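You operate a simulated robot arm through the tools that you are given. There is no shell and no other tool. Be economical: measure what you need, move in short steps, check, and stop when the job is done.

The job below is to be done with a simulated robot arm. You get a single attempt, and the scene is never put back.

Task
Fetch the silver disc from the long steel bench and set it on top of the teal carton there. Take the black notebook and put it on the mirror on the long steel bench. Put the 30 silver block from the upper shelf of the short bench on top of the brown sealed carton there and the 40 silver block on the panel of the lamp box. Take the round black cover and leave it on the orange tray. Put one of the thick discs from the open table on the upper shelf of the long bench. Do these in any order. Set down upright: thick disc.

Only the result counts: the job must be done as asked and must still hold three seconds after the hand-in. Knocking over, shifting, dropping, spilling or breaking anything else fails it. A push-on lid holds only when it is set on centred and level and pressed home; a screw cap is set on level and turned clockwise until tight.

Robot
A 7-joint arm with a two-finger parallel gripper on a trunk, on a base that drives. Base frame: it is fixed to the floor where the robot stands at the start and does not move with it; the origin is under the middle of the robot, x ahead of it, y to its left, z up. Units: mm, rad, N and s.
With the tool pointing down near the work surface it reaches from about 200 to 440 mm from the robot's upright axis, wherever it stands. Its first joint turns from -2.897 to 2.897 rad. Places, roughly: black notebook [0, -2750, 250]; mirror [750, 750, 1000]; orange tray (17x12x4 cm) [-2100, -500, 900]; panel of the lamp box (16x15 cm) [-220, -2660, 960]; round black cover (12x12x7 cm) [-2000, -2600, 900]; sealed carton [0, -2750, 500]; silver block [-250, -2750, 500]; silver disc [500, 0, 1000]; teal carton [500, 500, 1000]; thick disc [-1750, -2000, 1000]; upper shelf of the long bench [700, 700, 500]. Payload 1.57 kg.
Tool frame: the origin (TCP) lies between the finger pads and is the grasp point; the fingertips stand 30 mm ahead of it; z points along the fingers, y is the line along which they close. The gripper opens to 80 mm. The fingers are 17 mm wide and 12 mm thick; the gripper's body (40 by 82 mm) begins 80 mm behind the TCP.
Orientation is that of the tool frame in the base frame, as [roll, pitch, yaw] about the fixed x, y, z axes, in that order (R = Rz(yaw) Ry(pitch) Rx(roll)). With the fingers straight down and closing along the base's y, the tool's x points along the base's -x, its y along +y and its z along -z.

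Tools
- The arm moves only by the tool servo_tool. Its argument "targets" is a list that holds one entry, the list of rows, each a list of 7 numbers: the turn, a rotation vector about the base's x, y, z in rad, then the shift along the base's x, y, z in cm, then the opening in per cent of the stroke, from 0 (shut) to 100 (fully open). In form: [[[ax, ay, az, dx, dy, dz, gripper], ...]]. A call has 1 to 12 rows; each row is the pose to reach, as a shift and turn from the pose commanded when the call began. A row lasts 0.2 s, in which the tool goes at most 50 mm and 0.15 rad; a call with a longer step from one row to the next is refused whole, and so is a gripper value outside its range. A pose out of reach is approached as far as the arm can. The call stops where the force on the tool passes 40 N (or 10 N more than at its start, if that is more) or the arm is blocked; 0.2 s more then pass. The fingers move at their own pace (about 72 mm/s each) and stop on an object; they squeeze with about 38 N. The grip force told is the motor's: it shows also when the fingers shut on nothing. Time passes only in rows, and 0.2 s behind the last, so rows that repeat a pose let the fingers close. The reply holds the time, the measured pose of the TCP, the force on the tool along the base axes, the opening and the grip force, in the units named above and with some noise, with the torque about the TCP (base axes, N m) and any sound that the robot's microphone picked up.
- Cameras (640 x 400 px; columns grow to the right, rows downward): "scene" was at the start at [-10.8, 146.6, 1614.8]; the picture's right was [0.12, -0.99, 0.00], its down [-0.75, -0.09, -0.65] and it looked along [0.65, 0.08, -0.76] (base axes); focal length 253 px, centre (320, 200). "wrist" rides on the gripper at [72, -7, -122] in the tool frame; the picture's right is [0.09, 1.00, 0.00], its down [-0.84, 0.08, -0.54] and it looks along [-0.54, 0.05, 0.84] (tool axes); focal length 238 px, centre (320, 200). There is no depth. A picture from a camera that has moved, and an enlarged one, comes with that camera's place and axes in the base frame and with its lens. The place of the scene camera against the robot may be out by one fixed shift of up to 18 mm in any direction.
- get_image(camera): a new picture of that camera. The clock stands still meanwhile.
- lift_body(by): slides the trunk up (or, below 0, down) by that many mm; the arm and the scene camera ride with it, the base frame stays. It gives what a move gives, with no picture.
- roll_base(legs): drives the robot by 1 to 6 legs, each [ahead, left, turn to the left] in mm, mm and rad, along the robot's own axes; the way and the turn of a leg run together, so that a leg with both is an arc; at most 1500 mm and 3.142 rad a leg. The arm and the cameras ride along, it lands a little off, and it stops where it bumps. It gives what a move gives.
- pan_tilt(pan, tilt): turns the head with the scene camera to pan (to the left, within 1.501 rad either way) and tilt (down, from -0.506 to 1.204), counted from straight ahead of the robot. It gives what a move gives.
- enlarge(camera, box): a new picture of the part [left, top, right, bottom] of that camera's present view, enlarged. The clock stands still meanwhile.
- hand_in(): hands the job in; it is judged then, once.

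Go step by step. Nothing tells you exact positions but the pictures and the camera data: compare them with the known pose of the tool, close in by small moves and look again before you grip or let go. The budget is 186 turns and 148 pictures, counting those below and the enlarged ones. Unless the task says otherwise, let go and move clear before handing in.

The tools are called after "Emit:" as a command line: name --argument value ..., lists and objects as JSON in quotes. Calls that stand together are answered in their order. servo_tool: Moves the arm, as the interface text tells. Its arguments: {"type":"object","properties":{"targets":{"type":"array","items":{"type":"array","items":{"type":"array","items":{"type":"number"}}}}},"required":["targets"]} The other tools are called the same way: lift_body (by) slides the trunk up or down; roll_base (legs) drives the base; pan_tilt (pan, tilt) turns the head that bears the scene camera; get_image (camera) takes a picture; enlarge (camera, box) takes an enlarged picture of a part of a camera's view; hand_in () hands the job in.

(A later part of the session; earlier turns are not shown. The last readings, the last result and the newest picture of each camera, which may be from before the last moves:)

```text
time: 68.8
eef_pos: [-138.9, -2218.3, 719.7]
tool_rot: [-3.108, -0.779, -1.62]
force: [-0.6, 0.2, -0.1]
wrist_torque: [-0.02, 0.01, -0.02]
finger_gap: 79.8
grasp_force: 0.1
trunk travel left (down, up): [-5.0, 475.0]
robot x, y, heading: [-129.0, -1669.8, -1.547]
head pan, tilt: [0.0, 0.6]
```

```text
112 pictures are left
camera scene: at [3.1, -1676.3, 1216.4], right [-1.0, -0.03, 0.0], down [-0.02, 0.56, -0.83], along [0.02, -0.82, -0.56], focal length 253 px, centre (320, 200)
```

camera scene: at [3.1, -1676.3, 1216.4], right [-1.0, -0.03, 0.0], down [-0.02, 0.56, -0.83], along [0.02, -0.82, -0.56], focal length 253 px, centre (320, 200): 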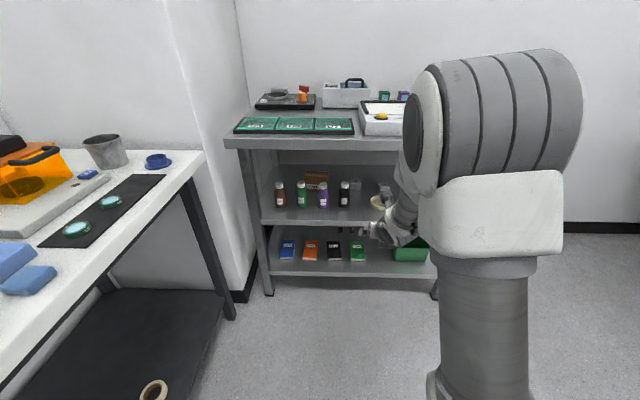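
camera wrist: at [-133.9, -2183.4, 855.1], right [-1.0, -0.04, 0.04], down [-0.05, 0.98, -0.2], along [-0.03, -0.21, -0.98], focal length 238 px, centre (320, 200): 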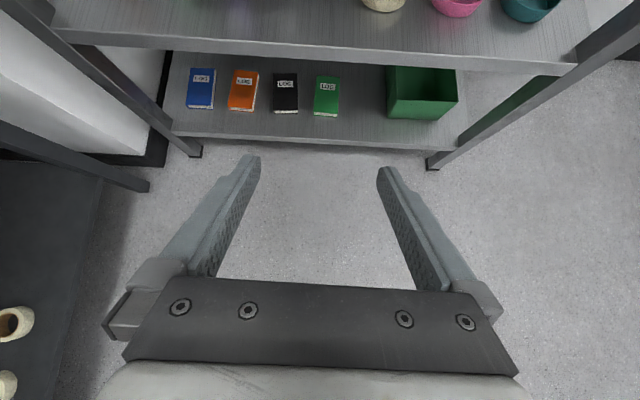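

The wrist view agrees (shelves ≈573 and ≈240, notebook ≈[-43,-2618]). Driving 250 ahead so the tool enters the upper bay.

Emit:
roll_base --legs '[[250, 0, 0]]'

Emit:
get_image --camera "wrist"

Emit:
get_image --camera "scene"

```text
time: 71.0
eef_pos: [-129.7, -2470.3, 718.7]
tool_rot: [-3.109, -0.777, -1.618]
force: [0.1, 0.1, 0.6]
wrist_torque: [0.0, 0.02, -0.02]
finger_gap: 79.8
grasp_force: 0.1
trunk travel left (down, up): [-5.0, 475.0]
robot x, y, heading: [-120.0, -1918.0, -1.542]
head pan, tilt: [0.0, 0.6]
```

```text
111 pictures are left
camera wrist: at [-126.1, -2435.2, 855.3], right [-1.0, -0.04, 0.04], down [-0.05, 0.98, -0.2], along [-0.03, -0.21, -0.98], focal length 238 px, centre (320, 200)
```

wrist: 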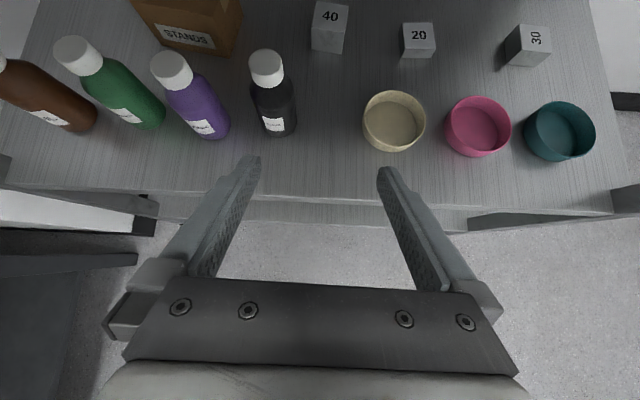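

```text
110 pictures are left
camera scene: at [10.1, -1927.9, 1216.4], right [-1.0, -0.03, 0.0], down [-0.02, 0.56, -0.83], along [0.02, -0.82, -0.56], focal length 253 px, centre (320, 200)
```

scene: 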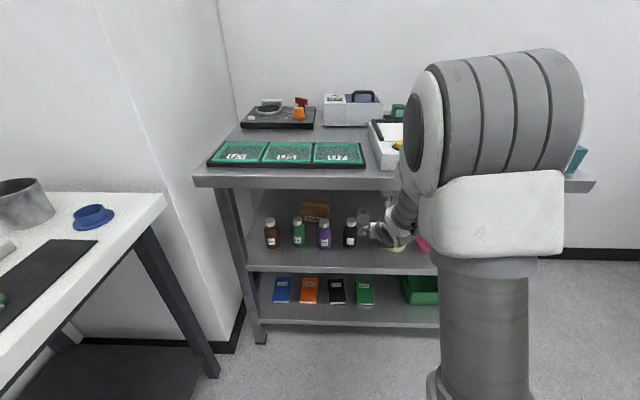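

The 40 block is near [-138,-2732], between the black bottle and the cream dish. I'll lower, narrow the fingers, and slide in above.

Emit:
servo_tool --targets '[[[0, 0, 0, -0.4, 0, -4, 40], [0, 0, 0, -0.9, 0, -7.9, 40], [0, 0, 0, -0.9, -4.5, -7.9, 40], [0, 0, 0, -0.9, -9, -7.9, 40], [0, 0, 0, -0.9, -13.5, -7.9, 40], [0, 0, 0, -0.9, -18, -7.9, 40], [0, 0, 0, -0.9, -22, -7.9, 40], [0, 0, 0, -0.9, -22, -7.9, 40]]]'

Emit:
get_image --camera "wrist"

Emit:
get_image --camera "scene"

```text
time: 72.6
eef_pos: [-153.9, -2650.3, 605.7]
tool_rot: [3.078, -0.715, -1.552]
force: [-0.4, -0.4, -0.3]
wrist_torque: [0.0, 0.02, 0.0]
finger_gap: 31.8
grasp_force: 0.0
trunk travel left (down, up): [-5.0, 475.0]
robot x, y, heading: [-124.1, -1917.9, -1.54]
head pan, tilt: [0.0, 0.6]
stopped in row 7: the force on the tool passed its limit at 50 N (the readings are from after the stop); the commanded pose is now the measured one
```

```text
109 pictures are left
camera wrist: at [-140.0, -2624.4, 744.8], right [-0.99, -0.05, 0.11], down [-0.06, 0.99, -0.14], along [-0.1, -0.14, -0.98], focal length 238 px, centre (320, 200)
```

wrist: 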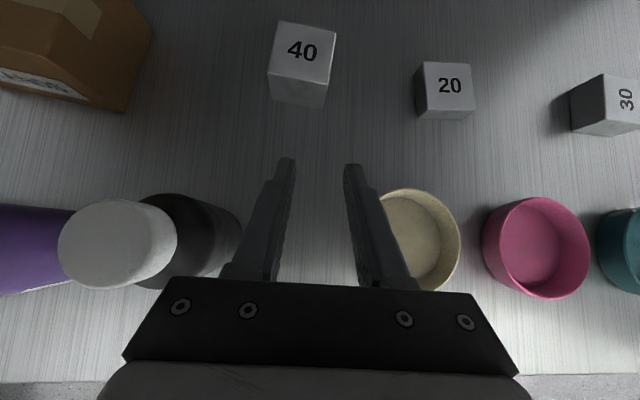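

```text
108 pictures are left
camera scene: at [10.6, -1923.7, 1216.5], right [-1.0, -0.03, 0.0], down [-0.02, 0.56, -0.83], along [0.03, -0.82, -0.56], focal length 253 px, centre (320, 200)
```

scene: 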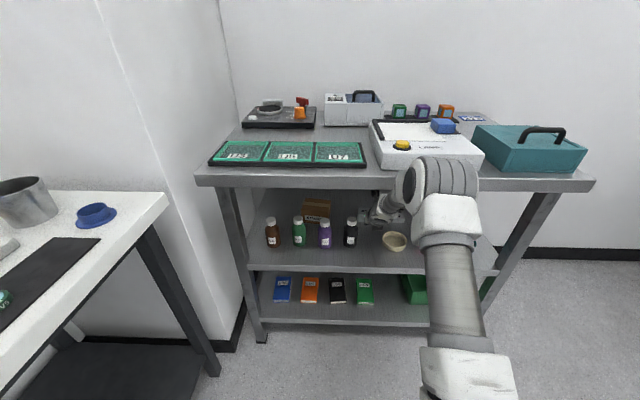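

The move stopped early with the tool lower than commanded. I'll check whether anything was touched.

Emit:
enlarge --camera "scene" --box '[230, 140, 470, 290]'

Emit:
servo_tool --targets '[[[0, 0, 0, 0, 0, 1, 40], [0, 0, 0, 0, 0, 2, 40], [0, 0, 0, 0, 0, 2, 40]]]'

```text
2.67 times, centred on (350, 215) of scene
camera zoom: at [10.6, -1923.7, 1216.5], right [-1.0, -0.03, 0.0], down [-0.02, 0.56, -0.83], along [0.03, -0.82, -0.56], focal length 675 px, centre (240, 160)
```

zoom: 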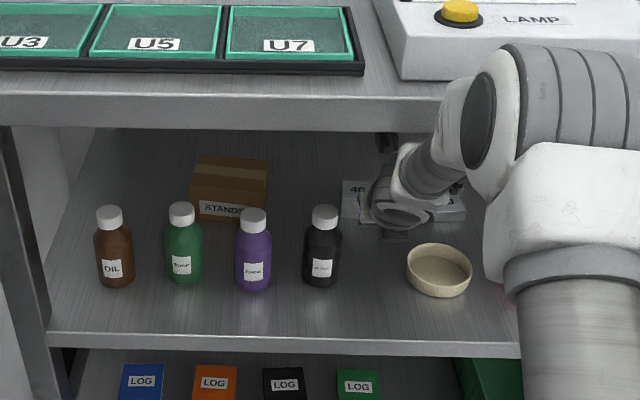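

```text
time: 73.6
eef_pos: [-143.5, -2639.0, 606.0]
tool_rot: [3.087, -0.679, -1.543]
force: [0.2, 0.1, 0.7]
wrist_torque: [-0.02, 0.01, 0.0]
finger_gap: 32.1
grasp_force: 0.0
trunk travel left (down, up): [-5.0, 475.0]
robot x, y, heading: [-120.7, -1917.7, -1.541]
head pan, tilt: [0.0, 0.6]
stopped in row 3: the arm was blocked; the commanded pose is now the measured one
```

Likely a wrist joint limit, not the scenery: the bottles and dishes look unmoved. A steeper tool angle and longer stretch should help; I'll steepen a bit and rise first.

Emit:
servo_tool --targets '[[[0.05, 0, 0, -0.2, 0, 0.3, 40], [0.1, 0, 0, -0.4, 0, 0.8, 40], [0.15, 0, 0, -0.4, 0, 1.4, 40], [0.2, 0, 0, -0.4, 0, 2, 40], [0.2, 0, 0, -0.4, 0, 2, 40]]]'

Emit:
get_image --camera "wrist"

Emit:
get_image --camera "scene"

```text
time: 74.6
eef_pos: [-107.6, -2579.3, 571.9]
tool_rot: [3.107, -0.337, -1.458]
force: [0.2, 0.9, -0.4]
wrist_torque: [-0.02, -0.03, 0.02]
finger_gap: 32.0
grasp_force: 0.1
trunk travel left (down, up): [-5.0, 475.0]
robot x, y, heading: [-118.4, -1917.2, -1.533]
head pan, tilt: [0.0, 0.6]
stopped in row 5: the arm was blocked; the commanded pose is now the measured one
```

```text
106 pictures are left
camera wrist: at [-92.5, -2604.0, 710.5], right [-0.98, -0.19, 0.06], down [-0.17, 0.96, 0.23], along [-0.1, 0.22, -0.97], focal length 238 px, centre (320, 200)
```

wrist: 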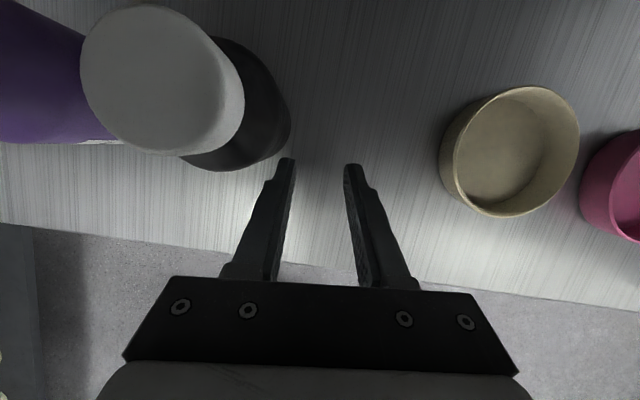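

```text
105 pictures are left
camera scene: at [11.6, -1922.1, 1218.1], right [-1.0, -0.03, 0.0], down [-0.02, 0.56, -0.82], along [0.03, -0.82, -0.57], focal length 253 px, centre (320, 200)
```

scene: 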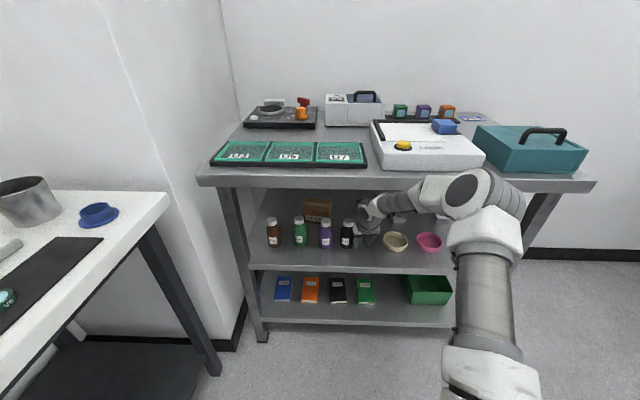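

My shelf height was off: the two wrist views give the upper shelf ≈528, its front ≈-2523, and the bench top's underside ≈820, which blocked the wrist. I'll back straight out.

Emit:
roll_base --legs '[[-300, 0, 0]]'

Emit:
get_image --camera "scene"

Emit:
get_image --camera "wrist"

```text
time: 77.2
eef_pos: [-115.2, -2282.2, 573.5]
tool_rot: [3.106, -0.344, -1.454]
force: [0.6, 0.3, -0.1]
wrist_torque: [-0.02, -0.02, 0.0]
finger_gap: 31.9
grasp_force: 0.0
trunk travel left (down, up): [-5.0, 475.0]
robot x, y, heading: [-131.6, -1617.6, -1.532]
head pan, tilt: [0.0, 0.6]
```

```text
104 pictures are left
camera scene: at [0.4, -1623.1, 1216.4], right [-1.0, -0.04, 0.0], down [-0.02, 0.56, -0.83], along [0.03, -0.82, -0.56], focal length 253 px, centre (320, 200)
```

scene: 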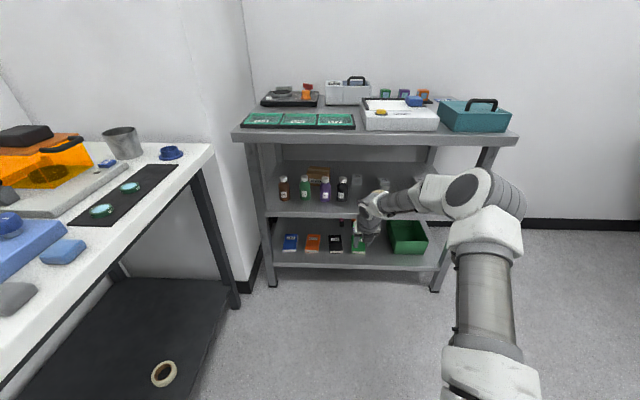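

```text
103 pictures are left
camera wrist: at [-101.0, -2306.5, 711.1], right [-0.98, -0.19, 0.06], down [-0.17, 0.96, 0.23], along [-0.11, 0.21, -0.97], focal length 238 px, centre (320, 200)
```

wrist: 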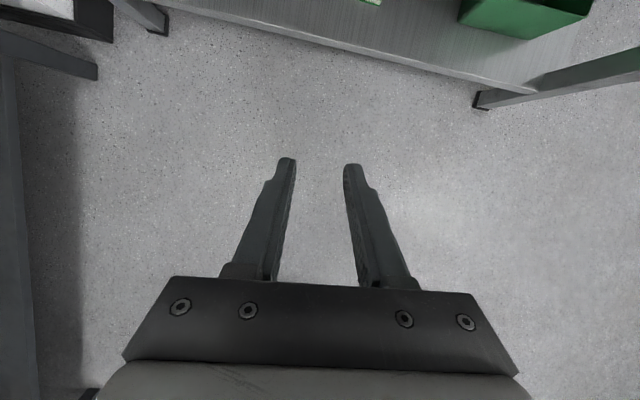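

Clear and nothing disturbed. I'll set the arm in a stretched 45° pose here and then enter by driving, at a lower height.

Emit:
servo_tool --targets '[[[-0.11, -0.006, -0.022, -0.6, -3.4, 0.7, 50], [-0.22, -0.012, -0.045, -1.2, -6.8, 1.4, 50], [-0.33, -0.018, -0.068, -1.8, -10.2, 2, 50], [-0.44, -0.025, -0.09, -2.3, -13.5, 2.7, 50], [-0.44, -0.025, -0.09, -2.3, -13.5, 2.7, 50], [-0.44, -0.025, -0.09, -2.3, -13.5, 2.7, 50]]]'

Emit:
get_image --camera "wrist"

Emit:
get_image --camera "scene"

```text
time: 78.6
eef_pos: [-136.5, -2417.4, 600.7]
tool_rot: [3.098, -0.785, -1.54]
force: [-0.5, -0.2, 0.1]
wrist_torque: [-0.03, 0.01, -0.01]
finger_gap: 40.0
grasp_force: 0.0
trunk travel left (down, up): [-5.0, 475.0]
robot x, y, heading: [-131.0, -1618.4, -1.535]
head pan, tilt: [0.0, 0.6]
```

```text
102 pictures are left
camera wrist: at [-125.2, -2380.0, 737.4], right [-0.99, -0.07, 0.1], down [-0.08, 0.97, -0.21], along [-0.08, -0.21, -0.97], focal length 238 px, centre (320, 200)
```

wrist: 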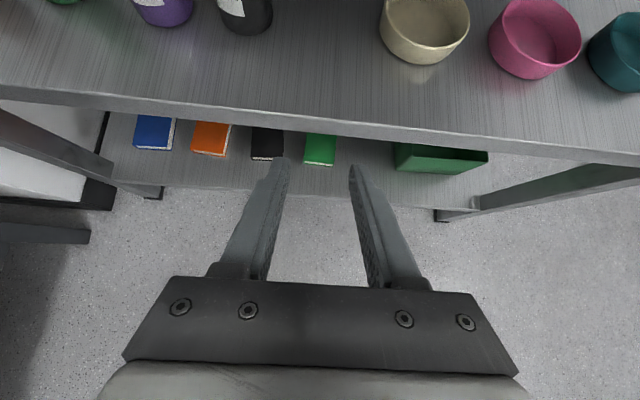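

```text
101 pictures are left
camera scene: at [0.4, -1623.1, 1216.4], right [-1.0, -0.04, 0.0], down [-0.02, 0.56, -0.83], along [0.03, -0.82, -0.56], focal length 253 px, centre (320, 200)
```

scene: 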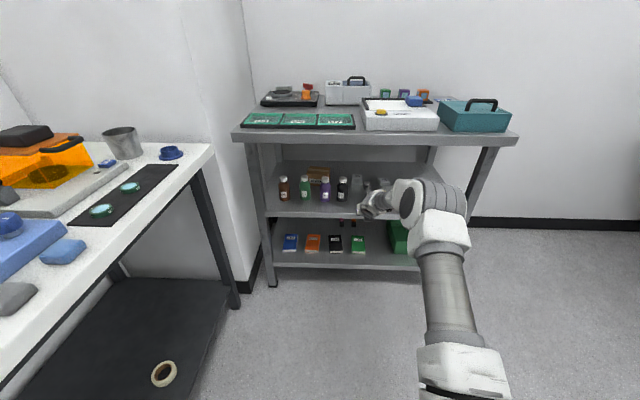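

Pose reached. I'll stretch the arm 50 mm further and see whether it follows.

Emit:
servo_tool --targets '[[[0, 0, 0, 0, -3, 0, 50], [0, 0, 0, 0, -6, 0, 50], [0, 0, 0, 0, -6, 0, 50]]]'

Emit:
get_image --camera "scene"

```text
time: 79.4
eef_pos: [-137.9, -2475.5, 602.6]
tool_rot: [3.099, -0.785, -1.541]
force: [-0.2, -0.7, 0.4]
wrist_torque: [-0.02, 0.0, 0.04]
finger_gap: 39.7
grasp_force: 0.0
trunk travel left (down, up): [-5.0, 475.0]
robot x, y, heading: [-129.3, -1619.6, -1.533]
head pan, tilt: [0.0, 0.6]
```

```text
100 pictures are left
camera scene: at [0.4, -1623.1, 1216.4], right [-1.0, -0.04, 0.0], down [-0.02, 0.56, -0.83], along [0.03, -0.82, -0.56], focal length 253 px, centre (320, 200)
```

scene: 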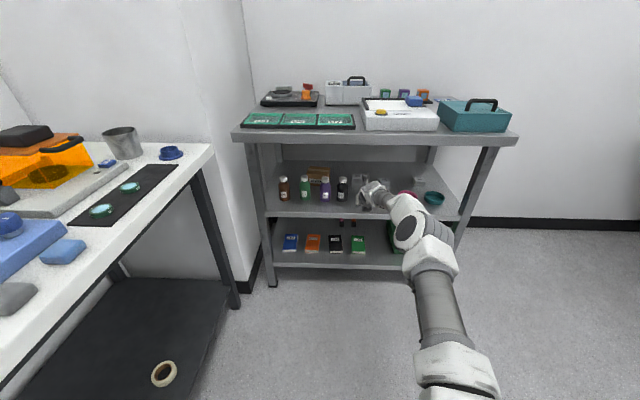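

Arm is flat and stretched now. Driving in partway and checking before passing the bottle.

Emit:
servo_tool --targets '[[[0, 0, 0, 0, 0, 0, 15], [0, 0, 0, 0, 0, 0, 15]]]'

Emit:
roll_base --legs '[[95, -18, 0]]'

Emit:
get_image --camera "wrist"

```text
time: 80.0
eef_pos: [-137.4, -2475.5, 601.9]
tool_rot: [3.096, -0.784, -1.538]
force: [-0.7, 0.2, -0.4]
wrist_torque: [0.0, -0.01, -0.01]
finger_gap: 12.0
grasp_force: 0.0
trunk travel left (down, up): [-5.0, 475.0]
robot x, y, heading: [-131.8, -1613.6, -1.537]
head pan, tilt: [0.0, 0.6]
```

```text
time: 81.3
eef_pos: [-153.1, -2573.2, 601.6]
tool_rot: [3.097, -0.784, -1.542]
force: [-0.6, 0.5, 0.1]
wrist_torque: [0.02, 0.02, 0.0]
finger_gap: 11.7
grasp_force: 0.2
trunk travel left (down, up): [-5.0, 475.0]
robot x, y, heading: [-147.4, -1714.0, -1.534]
head pan, tilt: [0.0, 0.6]
```

```text
99 pictures are left
camera wrist: at [-141.4, -2537.8, 737.8], right [-0.99, -0.06, 0.1], down [-0.08, 0.98, -0.21], along [-0.08, -0.21, -0.97], focal length 238 px, centre (320, 200)
```

wrist: 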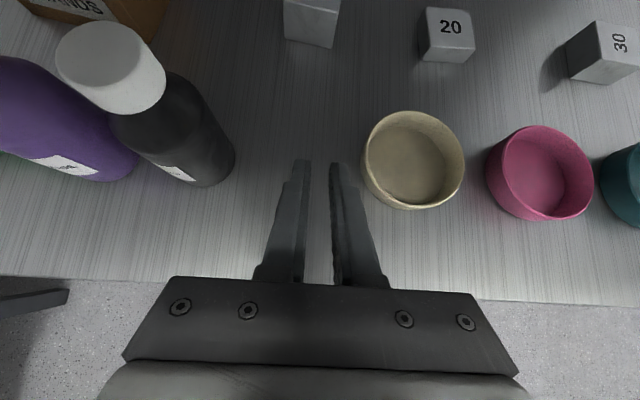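

Clear passage between bottle and dish. Continuing in.

Emit:
roll_base --legs '[[135, -3, 0]]'

Emit:
get_image --camera "wrist"

Emit:
get_image --camera "scene"

```text
time: 82.8
eef_pos: [-149.4, -2704.5, 601.0]
tool_rot: [3.098, -0.783, -1.54]
force: [-0.2, 0.3, -0.3]
wrist_torque: [0.02, 0.0, -0.02]
finger_gap: 11.9
grasp_force: 0.1
trunk travel left (down, up): [-5.0, 475.0]
robot x, y, heading: [-147.1, -1848.4, -1.537]
head pan, tilt: [0.0, 0.6]
```

```text
98 pictures are left
camera wrist: at [-137.6, -2669.5, 737.8], right [-0.99, -0.07, 0.1], down [-0.08, 0.97, -0.21], along [-0.08, -0.21, -0.97], focal length 238 px, centre (320, 200)
```

wrist: 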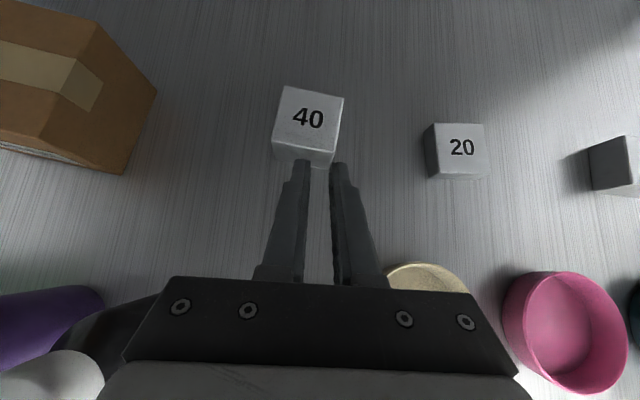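

```text
97 pictures are left
camera scene: at [-11.8, -1852.8, 1216.4], right [-1.0, -0.04, 0.0], down [-0.02, 0.56, -0.83], along [0.03, -0.82, -0.56], focal length 253 px, centre (320, 200)
```

scene: 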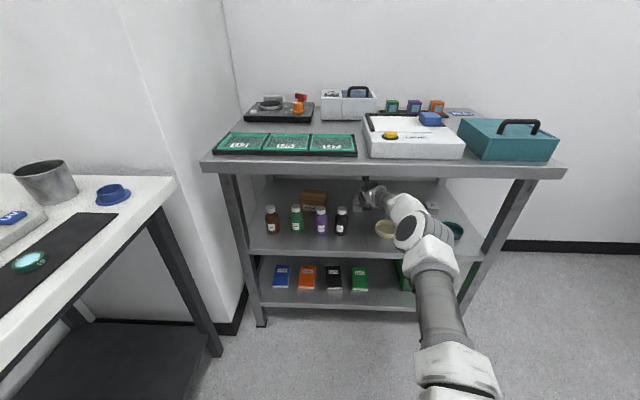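

Block 40 measures about 48 mm wide at [-138,-2770], top 566. Opening and driving 61 mm further, above it.

Emit:
servo_tool --targets '[[[0, 0, 0, 0.9, 0, 0, 60], [0, 0, 0, 0.9, 0, 0, 100], [0, 0, 0, 0.9, 0, 0, 100]]]'

Emit:
roll_base --legs '[[60, 0, 0]]'

Emit:
get_image --camera "wrist"

```text
time: 83.6
eef_pos: [-140.2, -2704.4, 600.1]
tool_rot: [3.099, -0.785, -1.54]
force: [0.2, 0.9, 0.0]
wrist_torque: [0.05, 0.02, 0.01]
finger_gap: 80.0
grasp_force: 0.0
trunk travel left (down, up): [-5.0, 475.0]
robot x, y, heading: [-141.6, -1845.3, -1.53]
head pan, tilt: [0.0, 0.6]
```

```text
time: 84.7
eef_pos: [-139.2, -2762.4, 600.1]
tool_rot: [3.098, -0.782, -1.539]
force: [-0.9, -0.6, -0.6]
wrist_torque: [0.01, -0.02, -0.01]
finger_gap: 79.6
grasp_force: 0.0
trunk travel left (down, up): [-5.0, 475.0]
robot x, y, heading: [-142.0, -1902.0, -1.533]
head pan, tilt: [0.0, 0.6]
```

```text
96 pictures are left
camera wrist: at [-126.9, -2726.9, 736.9], right [-0.99, -0.07, 0.1], down [-0.08, 0.97, -0.21], along [-0.08, -0.21, -0.97], focal length 238 px, centre (320, 200)
```

wrist: 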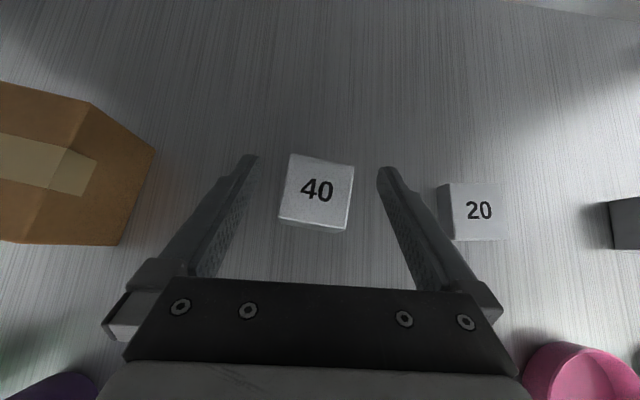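

Well aligned, and clear of the 20 block. Descending and gripping.

Emit:
servo_tool --targets '[[[0, 0, 0, 0, -0.3, -1.2, 100], [0, 0, 0, 0, -0.3, -2.4, 100], [0, 0, 0, 0, -0.3, -3.6, 100], [0, 0, 0, 0, -0.3, -3.6, 60], [0, 0, 0, 0, -0.3, -3.6, 0], [0, 0, 0, 0, -0.3, -3.6, 0], [0, 0, 0, 0, -0.3, -3.6, 0]]]'

Emit:
get_image --camera "wrist"

```text
time: 86.2
eef_pos: [-139.1, -2766.9, 565.7]
tool_rot: [3.097, -0.785, -1.54]
force: [0.7, -1.4, 0.8]
wrist_torque: [-0.17, -0.09, -0.03]
finger_gap: 50.2
grasp_force: 38.0
trunk travel left (down, up): [-5.0, 475.0]
robot x, y, heading: [-140.4, -1899.8, -1.529]
head pan, tilt: [0.0, 0.6]
```

```text
95 pictures are left
camera wrist: at [-127.7, -2729.9, 702.2], right [-0.99, -0.07, 0.1], down [-0.08, 0.97, -0.21], along [-0.08, -0.21, -0.97], focal length 238 px, centre (320, 200)
```

wrist: 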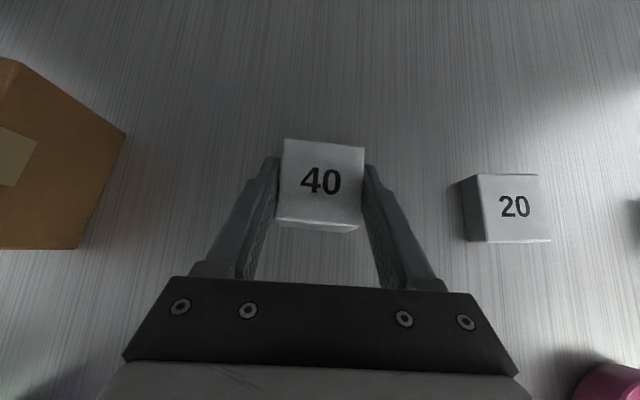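

Gripped at 50 mm. Lifting slowly and shifting slightly away from the bottle, then backing out.

Emit:
servo_tool --targets '[[[0, 0, 0, 0, 0, 0.5, 0], [0, 0, 0, -0.3, 0, 1.2, 0], [0, 0, 0, -0.7, 0, 2.3, 0], [0, 0, 0, -1.1, 0, 3.4, 0], [0, 0, 0, -1.1, 0, 3.4, 0]]]'

Emit:
roll_base --legs '[[-250, 9, 0], [-250, 9, 0]]'

Emit:
get_image --camera "wrist"

Emit:
get_image --camera "scene"

```text
time: 87.5
eef_pos: [-150.0, -2765.9, 598.3]
tool_rot: [3.098, -0.785, -1.538]
force: [-0.4, -0.6, -2.0]
wrist_torque: [0.04, 0.0, 0.0]
finger_gap: 49.9
grasp_force: 38.3
trunk travel left (down, up): [-5.0, 475.0]
robot x, y, heading: [-145.0, -1905.0, -1.532]
head pan, tilt: [0.0, 0.6]
```

```text
time: 91.5
eef_pos: [-145.2, -2261.4, 597.7]
tool_rot: [3.097, -0.784, -1.53]
force: [0.2, -1.2, -1.8]
wrist_torque: [0.04, 0.01, 0.0]
finger_gap: 49.9
grasp_force: 38.0
trunk travel left (down, up): [-5.0, 475.0]
robot x, y, heading: [-147.5, -1400.1, -1.527]
head pan, tilt: [0.0, 0.6]
```

```text
94 pictures are left
camera wrist: at [-133.6, -2225.4, 734.3], right [-0.99, -0.08, 0.1], down [-0.09, 0.97, -0.2], along [-0.08, -0.21, -0.97], focal length 238 px, centre (320, 200)
```

wrist: 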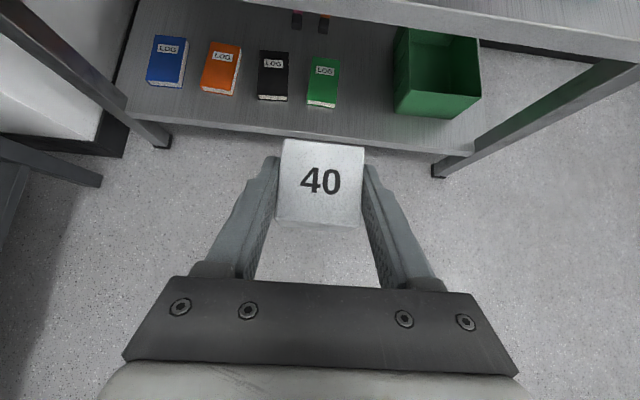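

```text
93 pictures are left
camera scene: at [-13.4, -1405.5, 1216.4], right [-1.0, -0.05, 0.0], down [-0.03, 0.56, -0.82], along [0.04, -0.82, -0.57], focal length 253 px, centre (320, 200)
```

scene: 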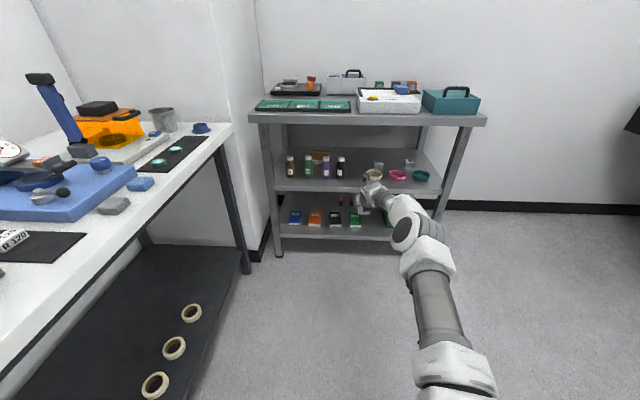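

Block 40 is out. Raising the trunk to bring it above the bench top, then viewing the lamp box.

Emit:
lift_body --by 460

Emit:
roll_base --legs '[[250, -70, -0.04]]'

Emit:
get_image --camera "wrist"

Emit:
get_image --camera "scene"

```text
refused: 460 is not a number from -400 to 400
```

```text
time: 93.8
eef_pos: [-240.0, -2509.8, 597.1]
tool_rot: [3.097, -0.785, -1.567]
force: [1.9, -0.9, -2.8]
wrist_torque: [-0.02, 0.03, 0.04]
finger_gap: 50.0
grasp_force: 38.2
trunk travel left (down, up): [-5.0, 475.0]
robot x, y, heading: [-209.0, -1647.6, -1.558]
head pan, tilt: [0.0, 0.6]
```

```text
92 pictures are left
camera wrist: at [-227.7, -2473.6, 734.3], right [-0.99, -0.04, 0.1], down [-0.06, 0.98, -0.2], along [-0.09, -0.21, -0.97], focal length 238 px, centre (320, 200)
```

wrist: 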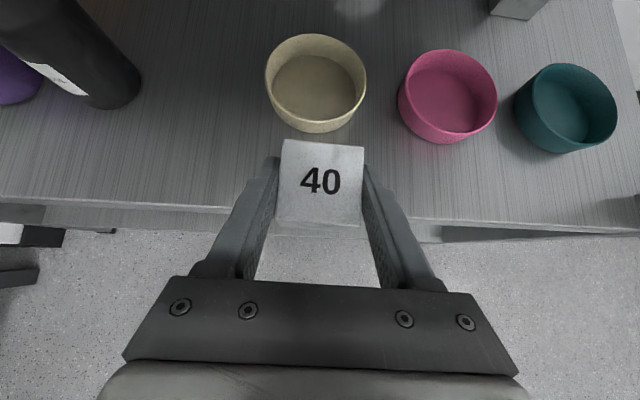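

```text
91 pictures are left
camera scene: at [-76.7, -1659.1, 1216.4], right [-1.0, -0.01, 0.0], down [-0.01, 0.57, -0.82], along [0.01, -0.82, -0.57], focal length 253 px, centre (320, 200)
```

scene: 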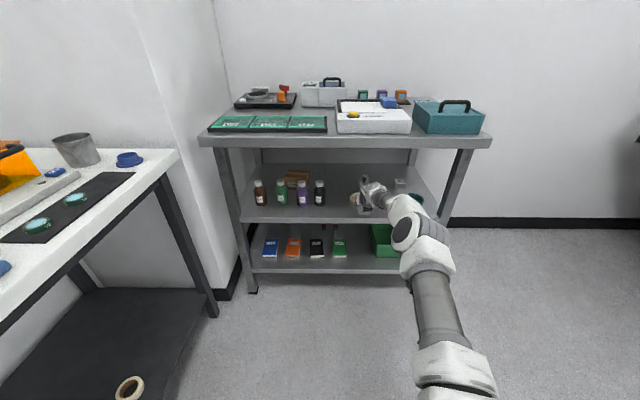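

The lift was refused, but nothing was touched. Backing out first, then lifting in two steps.

Emit:
roll_base --legs '[[-250, 0, 0]]'

Emit:
lift_body --by 400

Emit:
lift_body --by 50

Emit:
get_image --camera "scene"

Emit:
get_image --camera "wrist"

```text
time: 96.0
eef_pos: [-242.4, -2260.4, 597.8]
tool_rot: [3.099, -0.783, -1.564]
force: [-1.0, 0.8, -2.0]
wrist_torque: [0.01, -0.03, -0.01]
finger_gap: 49.7
grasp_force: 37.4
trunk travel left (down, up): [-5.0, 475.0]
robot x, y, heading: [-210.9, -1402.7, -1.557]
head pan, tilt: [0.0, 0.6]
```

```text
time: 99.8
eef_pos: [-242.4, -2260.2, 997.4]
tool_rot: [3.097, -0.783, -1.563]
force: [-0.2, 0.1, -3.2]
wrist_torque: [0.01, -0.02, 0.0]
finger_gap: 49.8
grasp_force: 38.1
trunk travel left (down, up): [-405.0, 75.0]
robot x, y, heading: [-208.2, -1399.3, -1.554]
head pan, tilt: [0.0, 0.6]
```

```text
time: 100.8
eef_pos: [-241.6, -2260.1, 1047.6]
tool_rot: [3.1, -0.784, -1.563]
force: [-0.6, 0.5, -3.1]
wrist_torque: [0.01, 0.02, 0.0]
finger_gap: 49.7
grasp_force: 37.8
trunk travel left (down, up): [-455.0, 25.0]
robot x, y, heading: [-213.3, -1401.3, -1.561]
head pan, tilt: [0.0, 0.6]
```

```text
90 pictures are left
camera scene: at [-80.1, -1409.9, 1666.4], right [-1.0, -0.01, 0.0], down [-0.01, 0.57, -0.82], along [0.01, -0.82, -0.57], focal length 253 px, centre (320, 200)
```

scene: 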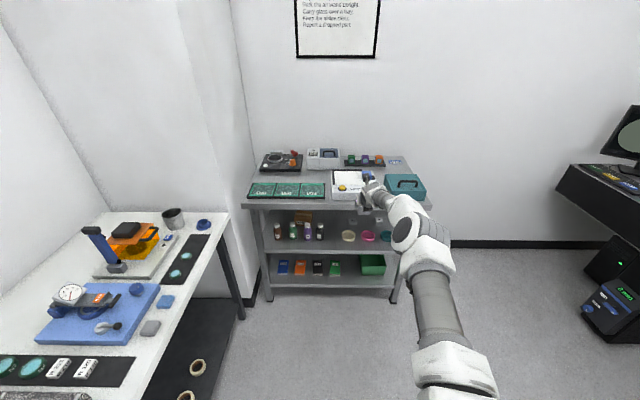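

```text
89 pictures are left
camera wrist: at [-229.4, -2224.6, 1184.0], right [-0.99, -0.04, 0.1], down [-0.06, 0.98, -0.2], along [-0.09, -0.21, -0.97], focal length 238 px, centre (320, 200)
```

wrist: 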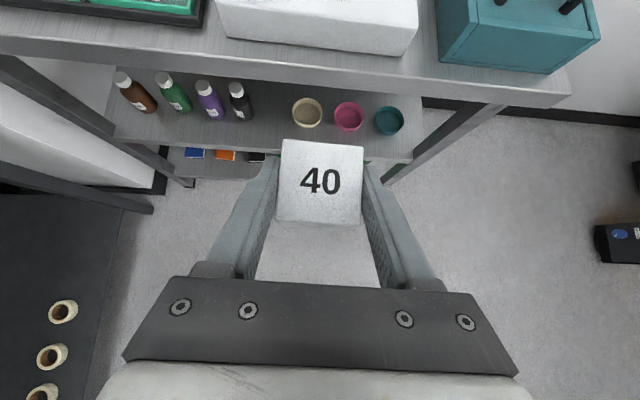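

Driving 250 ahead with the block above bench level.

Emit:
roll_base --legs '[[260, 0, 0]]'

Emit:
get_image --camera "wrist"

Emit:
enlarge --camera "scene" --box '[220, 100, 460, 250]'

```text
time: 103.1
eef_pos: [-235.4, -2521.3, 1047.8]
tool_rot: [3.099, -0.783, -1.563]
force: [-0.1, 0.5, -2.5]
wrist_torque: [-0.01, -0.01, 0.01]
finger_gap: 50.0
grasp_force: 37.8
trunk travel left (down, up): [-455.0, 25.0]
robot x, y, heading: [-207.0, -1659.3, -1.559]
head pan, tilt: [0.0, 0.6]
```

```text
88 pictures are left
camera wrist: at [-223.1, -2485.2, 1184.0], right [-0.99, -0.04, 0.1], down [-0.06, 0.98, -0.2], along [-0.08, -0.21, -0.97], focal length 238 px, centre (320, 200)
```

wrist: 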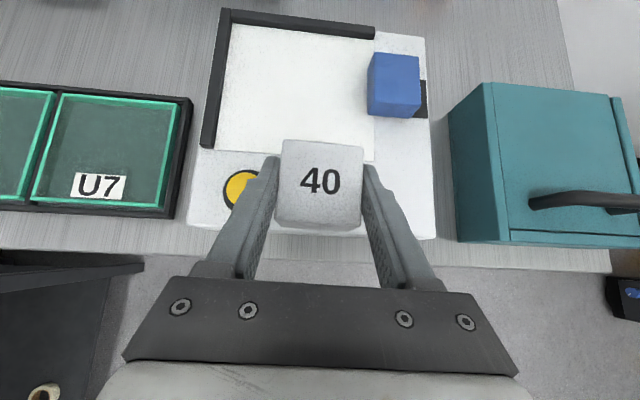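

```text
2.67 times, centred on (340, 175) of scene
camera zoom: at [-75.9, -1670.1, 1666.4], right [-1.0, -0.02, 0.0], down [-0.01, 0.57, -0.82], along [0.01, -0.82, -0.57], focal length 675 px, centre (267, 267)
```

zoom: 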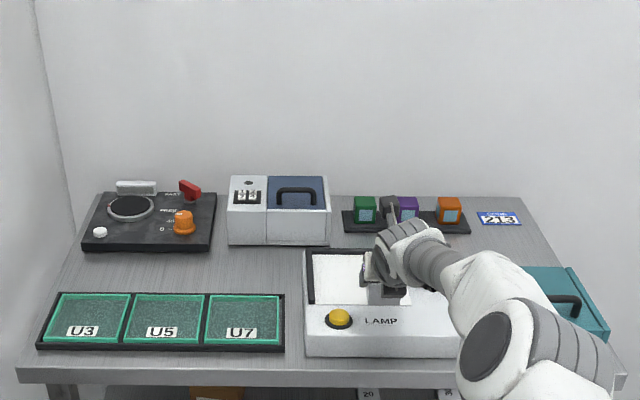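

The panel's centre works out to about [-212,-2650,958]. Driving so the block is above it.

Emit:
roll_base --legs '[[124, 21, 0]]'

Emit:
get_image --camera "wrist"

```text
time: 104.5
eef_pos: [-209.6, -2644.1, 1048.6]
tool_rot: [3.099, -0.784, -1.557]
force: [0.2, 0.6, -3.9]
wrist_torque: [0.01, 0.0, 0.0]
finger_gap: 49.9
grasp_force: 38.3
trunk travel left (down, up): [-455.0, 25.0]
robot x, y, heading: [-187.4, -1782.9, -1.546]
head pan, tilt: [0.0, 0.6]
```

```text
86 pictures are left
camera wrist: at [-198.2, -2607.6, 1183.9], right [-0.99, -0.05, 0.1], down [-0.06, 0.98, -0.2], along [-0.08, -0.21, -0.97], focal length 238 px, centre (320, 200)
```

wrist: 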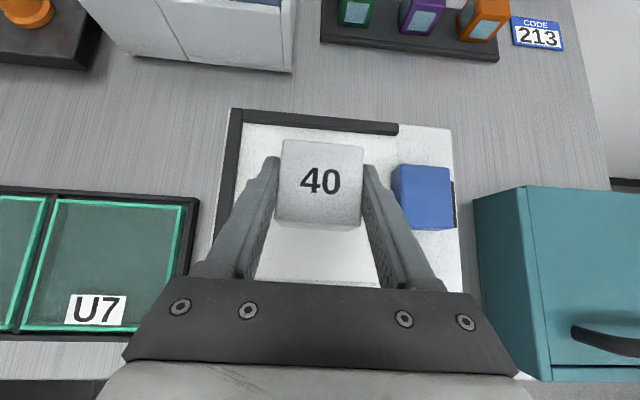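

Aligned over the panel. Lowering to contact.

Emit:
servo_tool --targets '[[[0, 0, 0, -0.4, -0.4, -2, 0], [0, 0, 0, -0.4, -0.4, -4, 0], [0, 0, 0, -0.4, -0.4, -4.7, 0], [0, 0, 0, -0.4, -0.4, -4.7, 0]]]'

Emit:
servo_tool --targets '[[[0, 0, 0, 0, 0, -0.15, 0], [0, 0, 0, 0, 0, -0.3, 0], [0, 0, 0, 0, 0, -0.3, 0]]]'

```text
time: 105.5
eef_pos: [-212.5, -2648.4, 1001.4]
tool_rot: [3.099, -0.784, -1.56]
force: [0.1, 0.3, -2.9]
wrist_torque: [0.03, 0.0, 0.01]
finger_gap: 49.6
grasp_force: 37.6
trunk travel left (down, up): [-455.0, 25.0]
robot x, y, heading: [-185.7, -1782.7, -1.553]
head pan, tilt: [0.0, 0.6]
```

```text
time: 106.3
eef_pos: [-213.0, -2646.7, 998.8]
tool_rot: [3.098, -0.783, -1.561]
force: [0.0, 0.5, -2.1]
wrist_torque: [0.01, 0.04, 0.04]
finger_gap: 49.5
grasp_force: 38.3
trunk travel left (down, up): [-455.0, 25.0]
robot x, y, heading: [-185.7, -1784.6, -1.551]
head pan, tilt: [0.0, 0.6]
```

Emit:
servo_tool --targets '[[[0, 0, 0, 0, 0, -0.15, 0], [0, 0, 0, 0, 0, -0.3, 0], [0, 0, 0, 0, 0, -0.3, 0]]]'

Emit:
servo_tool --targets '[[[0, 0, 0, 0, 0, -0.1, 0], [0, 0, 0, 0, 0, -0.2, 0], [0, 0, 0, 0, 0, -0.2, 0]]]'

Emit:
get_image --camera "wrist"

```text
time: 107.1
eef_pos: [-214.8, -2647.2, 994.2]
tool_rot: [3.098, -0.783, -1.558]
force: [0.1, 0.0, -2.2]
wrist_torque: [0.02, -0.01, 0.02]
finger_gap: 49.8
grasp_force: 38.0
trunk travel left (down, up): [-455.0, 25.0]
robot x, y, heading: [-188.2, -1780.9, -1.554]
head pan, tilt: [0.0, 0.6]
```

```text
time: 107.9
eef_pos: [-214.5, -2646.8, 991.8]
tool_rot: [3.098, -0.783, -1.561]
force: [0.3, 0.4, -2.0]
wrist_torque: [0.0, -0.01, 0.01]
finger_gap: 49.6
grasp_force: 38.5
trunk travel left (down, up): [-455.0, 25.0]
robot x, y, heading: [-185.5, -1783.2, -1.554]
head pan, tilt: [0.0, 0.6]
```

```text
85 pictures are left
camera wrist: at [-202.5, -2611.5, 1128.8], right [-0.99, -0.05, 0.1], down [-0.06, 0.98, -0.2], along [-0.08, -0.21, -0.97], focal length 238 px, centre (320, 200)
```

wrist: 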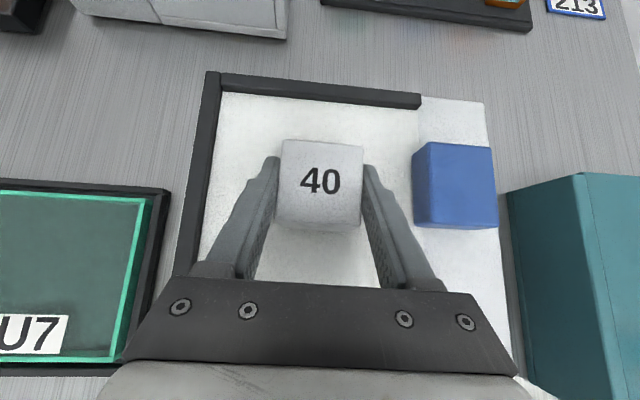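

Not touching yet; continuing down in small steps.

Emit:
servo_tool --targets '[[[0, 0, 0, 0, 0, -0.15, 0], [0, 0, 0, 0, 0, -0.3, 0], [0, 0, 0, 0, 0, -0.45, 0], [0, 0, 0, 0, 0, -0.45, 0]]]'

Emit:
servo_tool --targets '[[[0, 0, 0, 0, 0, -0.15, 0], [0, 0, 0, 0, 0, -0.3, 0], [0, 0, 0, 0, 0, -0.3, 0]]]'

```text
time: 108.9
eef_pos: [-215.2, -2647.2, 987.9]
tool_rot: [3.099, -0.785, -1.558]
force: [0.6, -0.2, -3.1]
wrist_torque: [0.02, -0.03, 0.01]
finger_gap: 49.5
grasp_force: 37.7
trunk travel left (down, up): [-455.0, 25.0]
robot x, y, heading: [-184.9, -1784.2, -1.545]
head pan, tilt: [0.0, 0.6]
```

```text
time: 109.7
eef_pos: [-214.2, -2646.8, 988.8]
tool_rot: [3.098, -0.788, -1.559]
force: [0.0, 0.9, 9.1]
wrist_torque: [0.26, -0.29, 0.02]
finger_gap: 49.7
grasp_force: 38.4
trunk travel left (down, up): [-455.0, 25.0]
robot x, y, heading: [-185.0, -1783.3, -1.556]
head pan, tilt: [0.0, 0.6]
```

Contact. Releasing and withdrawing along the tool axis.

Emit:
servo_tool --targets '[[[0, 0, 0, 0, 0, 0.15, 0], [0, 0, 0, 0, 0, 0.15, 70], [0, 0, 0, 0, 0, 0.15, 80], [0, 0, 0, 0, 0, 0.15, 80], [0, 0, 0, 0, 0.8, 1.0, 80], [0, 0, 0, 0, 3, 3.5, 80], [0, 0, 0, 0, 5, 6.5, 80], [0, 0, 0, 0, 6, 9, 80]]]'

Emit:
get_image --camera "wrist"

```text
time: 111.5
eef_pos: [-212.5, -2585.6, 1075.3]
tool_rot: [3.096, -0.782, -1.559]
force: [1.1, 0.7, -0.8]
wrist_torque: [-0.04, -0.01, -0.04]
finger_gap: 63.9
grasp_force: 0.0
trunk travel left (down, up): [-455.0, 25.0]
robot x, y, heading: [-185.2, -1783.9, -1.549]
head pan, tilt: [0.0, 0.6]
```

```text
84 pictures are left
camera wrist: at [-201.0, -2550.5, 1212.2], right [-0.99, -0.05, 0.1], down [-0.06, 0.98, -0.2], along [-0.08, -0.21, -0.97], focal length 238 px, centre (320, 200)
```

wrist: 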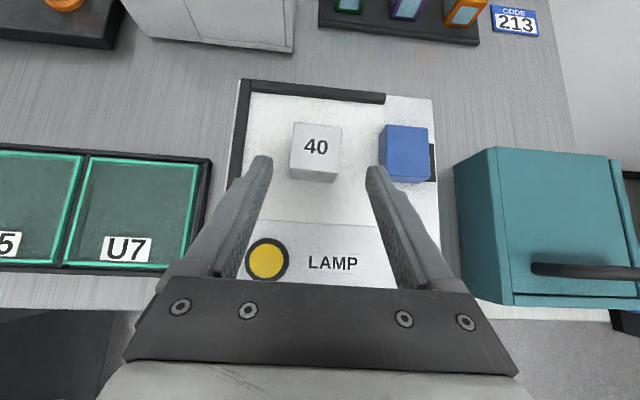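

Block 40 sits on the panel. Next the 30 block: back off, lower the trunk, and set a slightly flatter (38°) tool so the same angle works for placing on the carton.

Emit:
roll_base --legs '[[-330, 0, 0]]'

Emit:
lift_body --by -400

Emit:
lift_body --by -50

Emit:
servo_tool --targets '[[[0.04, 0, 0, 0, -2, 0, 30], [-0.04, 0, 0, 0, -2, 0, 30], [0.04, 0, 0, 0, -3, 0, 30], [0.1, 0, 0, 0, -4.5, 0, 30], [0.122, 0, 0, 0, -5.5, 0, 30]]]'

```text
time: 114.3
eef_pos: [-222.9, -2253.3, 1076.1]
tool_rot: [3.098, -0.783, -1.564]
force: [0.7, 0.5, -0.3]
wrist_torque: [0.01, -0.02, -0.01]
finger_gap: 64.1
grasp_force: 0.1
trunk travel left (down, up): [-455.0, 25.0]
robot x, y, heading: [-192.1, -1448.2, -1.555]
head pan, tilt: [0.0, 0.6]
```

```text
time: 118.1
eef_pos: [-222.8, -2252.5, 676.0]
tool_rot: [3.099, -0.784, -1.563]
force: [0.8, -0.5, -0.6]
wrist_torque: [0.0, -0.03, -0.02]
finger_gap: 64.1
grasp_force: 0.0
trunk travel left (down, up): [-55.0, 425.0]
robot x, y, heading: [-192.1, -1447.7, -1.558]
head pan, tilt: [0.0, 0.6]
```

```text
time: 119.0
eef_pos: [-222.2, -2252.1, 626.2]
tool_rot: [3.097, -0.783, -1.564]
force: [0.1, -0.4, -0.6]
wrist_torque: [-0.01, -0.02, 0.01]
finger_gap: 64.0
grasp_force: 0.1
trunk travel left (down, up): [-5.0, 475.0]
robot x, y, heading: [-194.3, -1448.4, -1.555]
head pan, tilt: [0.0, 0.6]
```

```text
time: 120.2
eef_pos: [-222.1, -2307.1, 623.9]
tool_rot: [3.1, -0.66, -1.561]
force: [-0.4, -0.4, -0.1]
wrist_torque: [-0.02, 0.03, 0.01]
finger_gap: 24.2
grasp_force: 0.2
trunk travel left (down, up): [-5.0, 475.0]
robot x, y, heading: [-191.4, -1448.3, -1.562]
head pan, tilt: [0.0, 0.6]
```

Wrong sign; correcting the pitch to 38° below horizontal.

Emit:
servo_tool --targets '[[[-0.1, 0, 0, 0, 0, 0, 30], [-0.2, 0, 0, 0, 0, -0.5, 30], [-0.247, 0, 0, 0, 0, -1.2, 30], [-0.247, 0, 0, 0, 0, -1.2, 30]]]'

Emit:
roll_base --legs '[[170, -235, 0]]'

Emit:
get_image --camera "wrist"

Emit:
get_image --camera "scene"

```text
time: 121.2
eef_pos: [-222.0, -2308.7, 614.4]
tool_rot: [3.097, -0.91, -1.562]
force: [0.3, -0.2, -0.1]
wrist_torque: [0.03, 0.0, 0.02]
finger_gap: 24.2
grasp_force: 0.0
trunk travel left (down, up): [-5.0, 475.0]
robot x, y, heading: [-192.6, -1449.8, -1.56]
head pan, tilt: [0.0, 0.6]
```

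```text
time: 123.6
eef_pos: [-453.4, -2478.5, 613.8]
tool_rot: [3.098, -0.908, -1.564]
force: [0.2, 0.3, -1.1]
wrist_torque: [0.01, 0.03, 0.01]
finger_gap: 24.2
grasp_force: 0.0
trunk travel left (down, up): [-5.0, 475.0]
robot x, y, heading: [-419.2, -1617.3, -1.559]
head pan, tilt: [0.0, 0.6]
```

```text
83 pictures are left
camera wrist: at [-439.8, -2425.6, 744.8], right [-0.99, -0.03, 0.1], down [-0.06, 0.94, -0.33], along [-0.09, -0.33, -0.94], focal length 238 px, centre (320, 200)
```

wrist: 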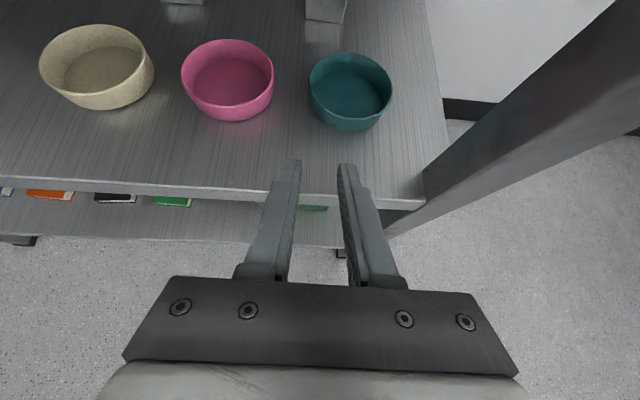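

```text
82 pictures are left
camera scene: at [-287.8, -1628.9, 1216.4], right [-1.0, -0.01, 0.0], down [-0.01, 0.56, -0.83], along [0.01, -0.82, -0.56], focal length 253 px, centre (320, 200)
```

scene: 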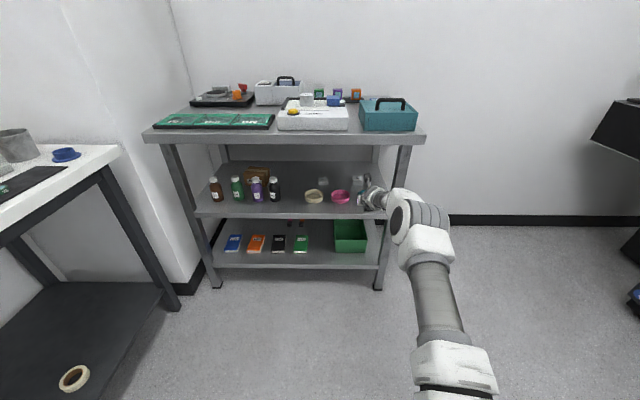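

Driving over the teal dish toward the 30 block.

Emit:
roll_base --legs '[[120, -8, 0]]'

Emit:
get_image --camera "wrist"

```text
time: 125.0
eef_pos: [-459.4, -2595.9, 613.9]
tool_rot: [3.096, -0.91, -1.567]
force: [-0.4, -0.3, 0.2]
wrist_torque: [-0.02, 0.02, 0.0]
finger_gap: 24.1
grasp_force: 0.1
trunk travel left (down, up): [-5.0, 475.0]
robot x, y, heading: [-424.7, -1734.8, -1.559]
head pan, tilt: [0.0, 0.6]
```

```text
81 pictures are left
camera wrist: at [-447.1, -2542.9, 744.9], right [-0.99, -0.03, 0.1], down [-0.06, 0.94, -0.33], along [-0.09, -0.33, -0.94], focal length 238 px, centre (320, 200)
```

wrist: 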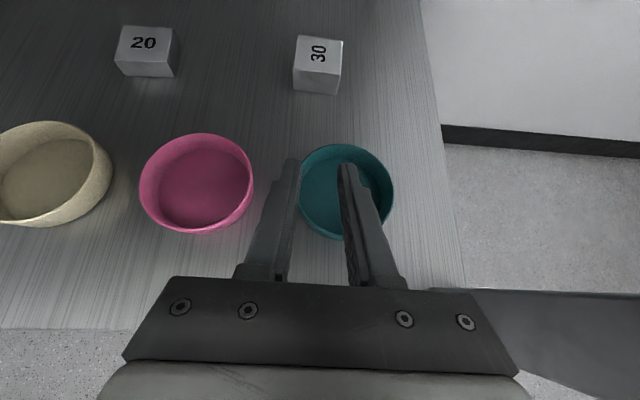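

Aligned at x≈-459 and clear of the post. Continuing.

Emit:
roll_base --legs '[[105, 0, 0]]'

Emit:
get_image --camera "wrist"

```text
time: 126.3
eef_pos: [-459.5, -2701.7, 614.2]
tool_rot: [3.096, -0.911, -1.566]
force: [0.4, 0.1, -0.2]
wrist_torque: [-0.01, 0.01, 0.01]
finger_gap: 24.0
grasp_force: 0.0
trunk travel left (down, up): [-5.0, 475.0]
robot x, y, heading: [-427.2, -1844.2, -1.556]
head pan, tilt: [0.0, 0.6]
```

```text
80 pictures are left
camera wrist: at [-446.8, -2648.0, 745.0], right [-0.99, -0.03, 0.1], down [-0.06, 0.94, -0.33], along [-0.09, -0.33, -0.94], focal length 238 px, centre (320, 200)
```

wrist: 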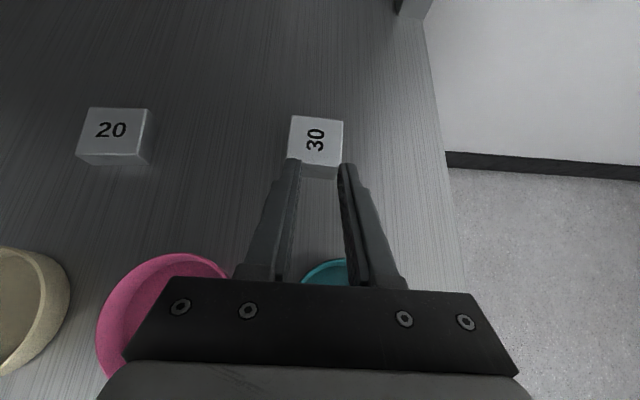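

Block 30 is about 31 mm tall at [-459,-2772]. Opening and closing in.

Emit:
servo_tool --targets '[[[0, 0, 0, 0, 0, 0, 60], [0, 0, 0, 0, 0, 0, 100], [0, 0, 0, 0, 0, 0, 100]]]'

Emit:
roll_base --legs '[[58, 0, 0]]'

Emit:
get_image --camera "wrist"

```text
time: 127.2
eef_pos: [-459.4, -2700.6, 614.0]
tool_rot: [3.095, -0.909, -1.565]
force: [-0.2, 0.0, -0.4]
wrist_torque: [0.01, -0.01, -0.01]
finger_gap: 80.3
grasp_force: 0.0
trunk travel left (down, up): [-5.0, 475.0]
robot x, y, heading: [-426.2, -1840.2, -1.557]
head pan, tilt: [0.0, 0.6]
```

```text
time: 128.2
eef_pos: [-458.4, -2759.7, 613.9]
tool_rot: [3.096, -0.91, -1.566]
force: [1.1, -0.8, -1.1]
wrist_torque: [-0.01, -0.02, 0.02]
finger_gap: 79.9
grasp_force: 0.1
trunk travel left (down, up): [-5.0, 475.0]
robot x, y, heading: [-427.4, -1898.8, -1.561]
head pan, tilt: [0.0, 0.6]
```

```text
79 pictures are left
camera wrist: at [-445.1, -2707.3, 745.0], right [-0.99, -0.03, 0.1], down [-0.06, 0.94, -0.33], along [-0.09, -0.33, -0.94], focal length 238 px, centre (320, 200)
```

wrist: 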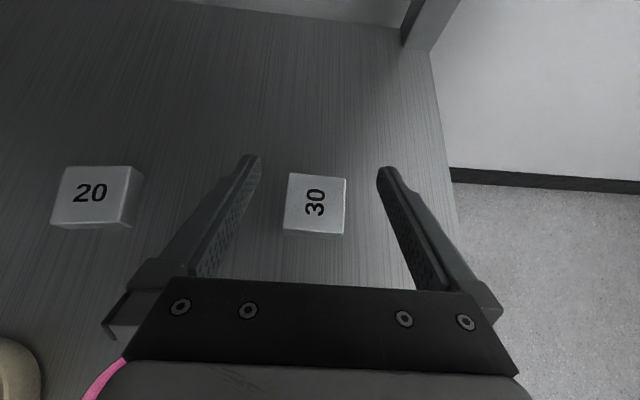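

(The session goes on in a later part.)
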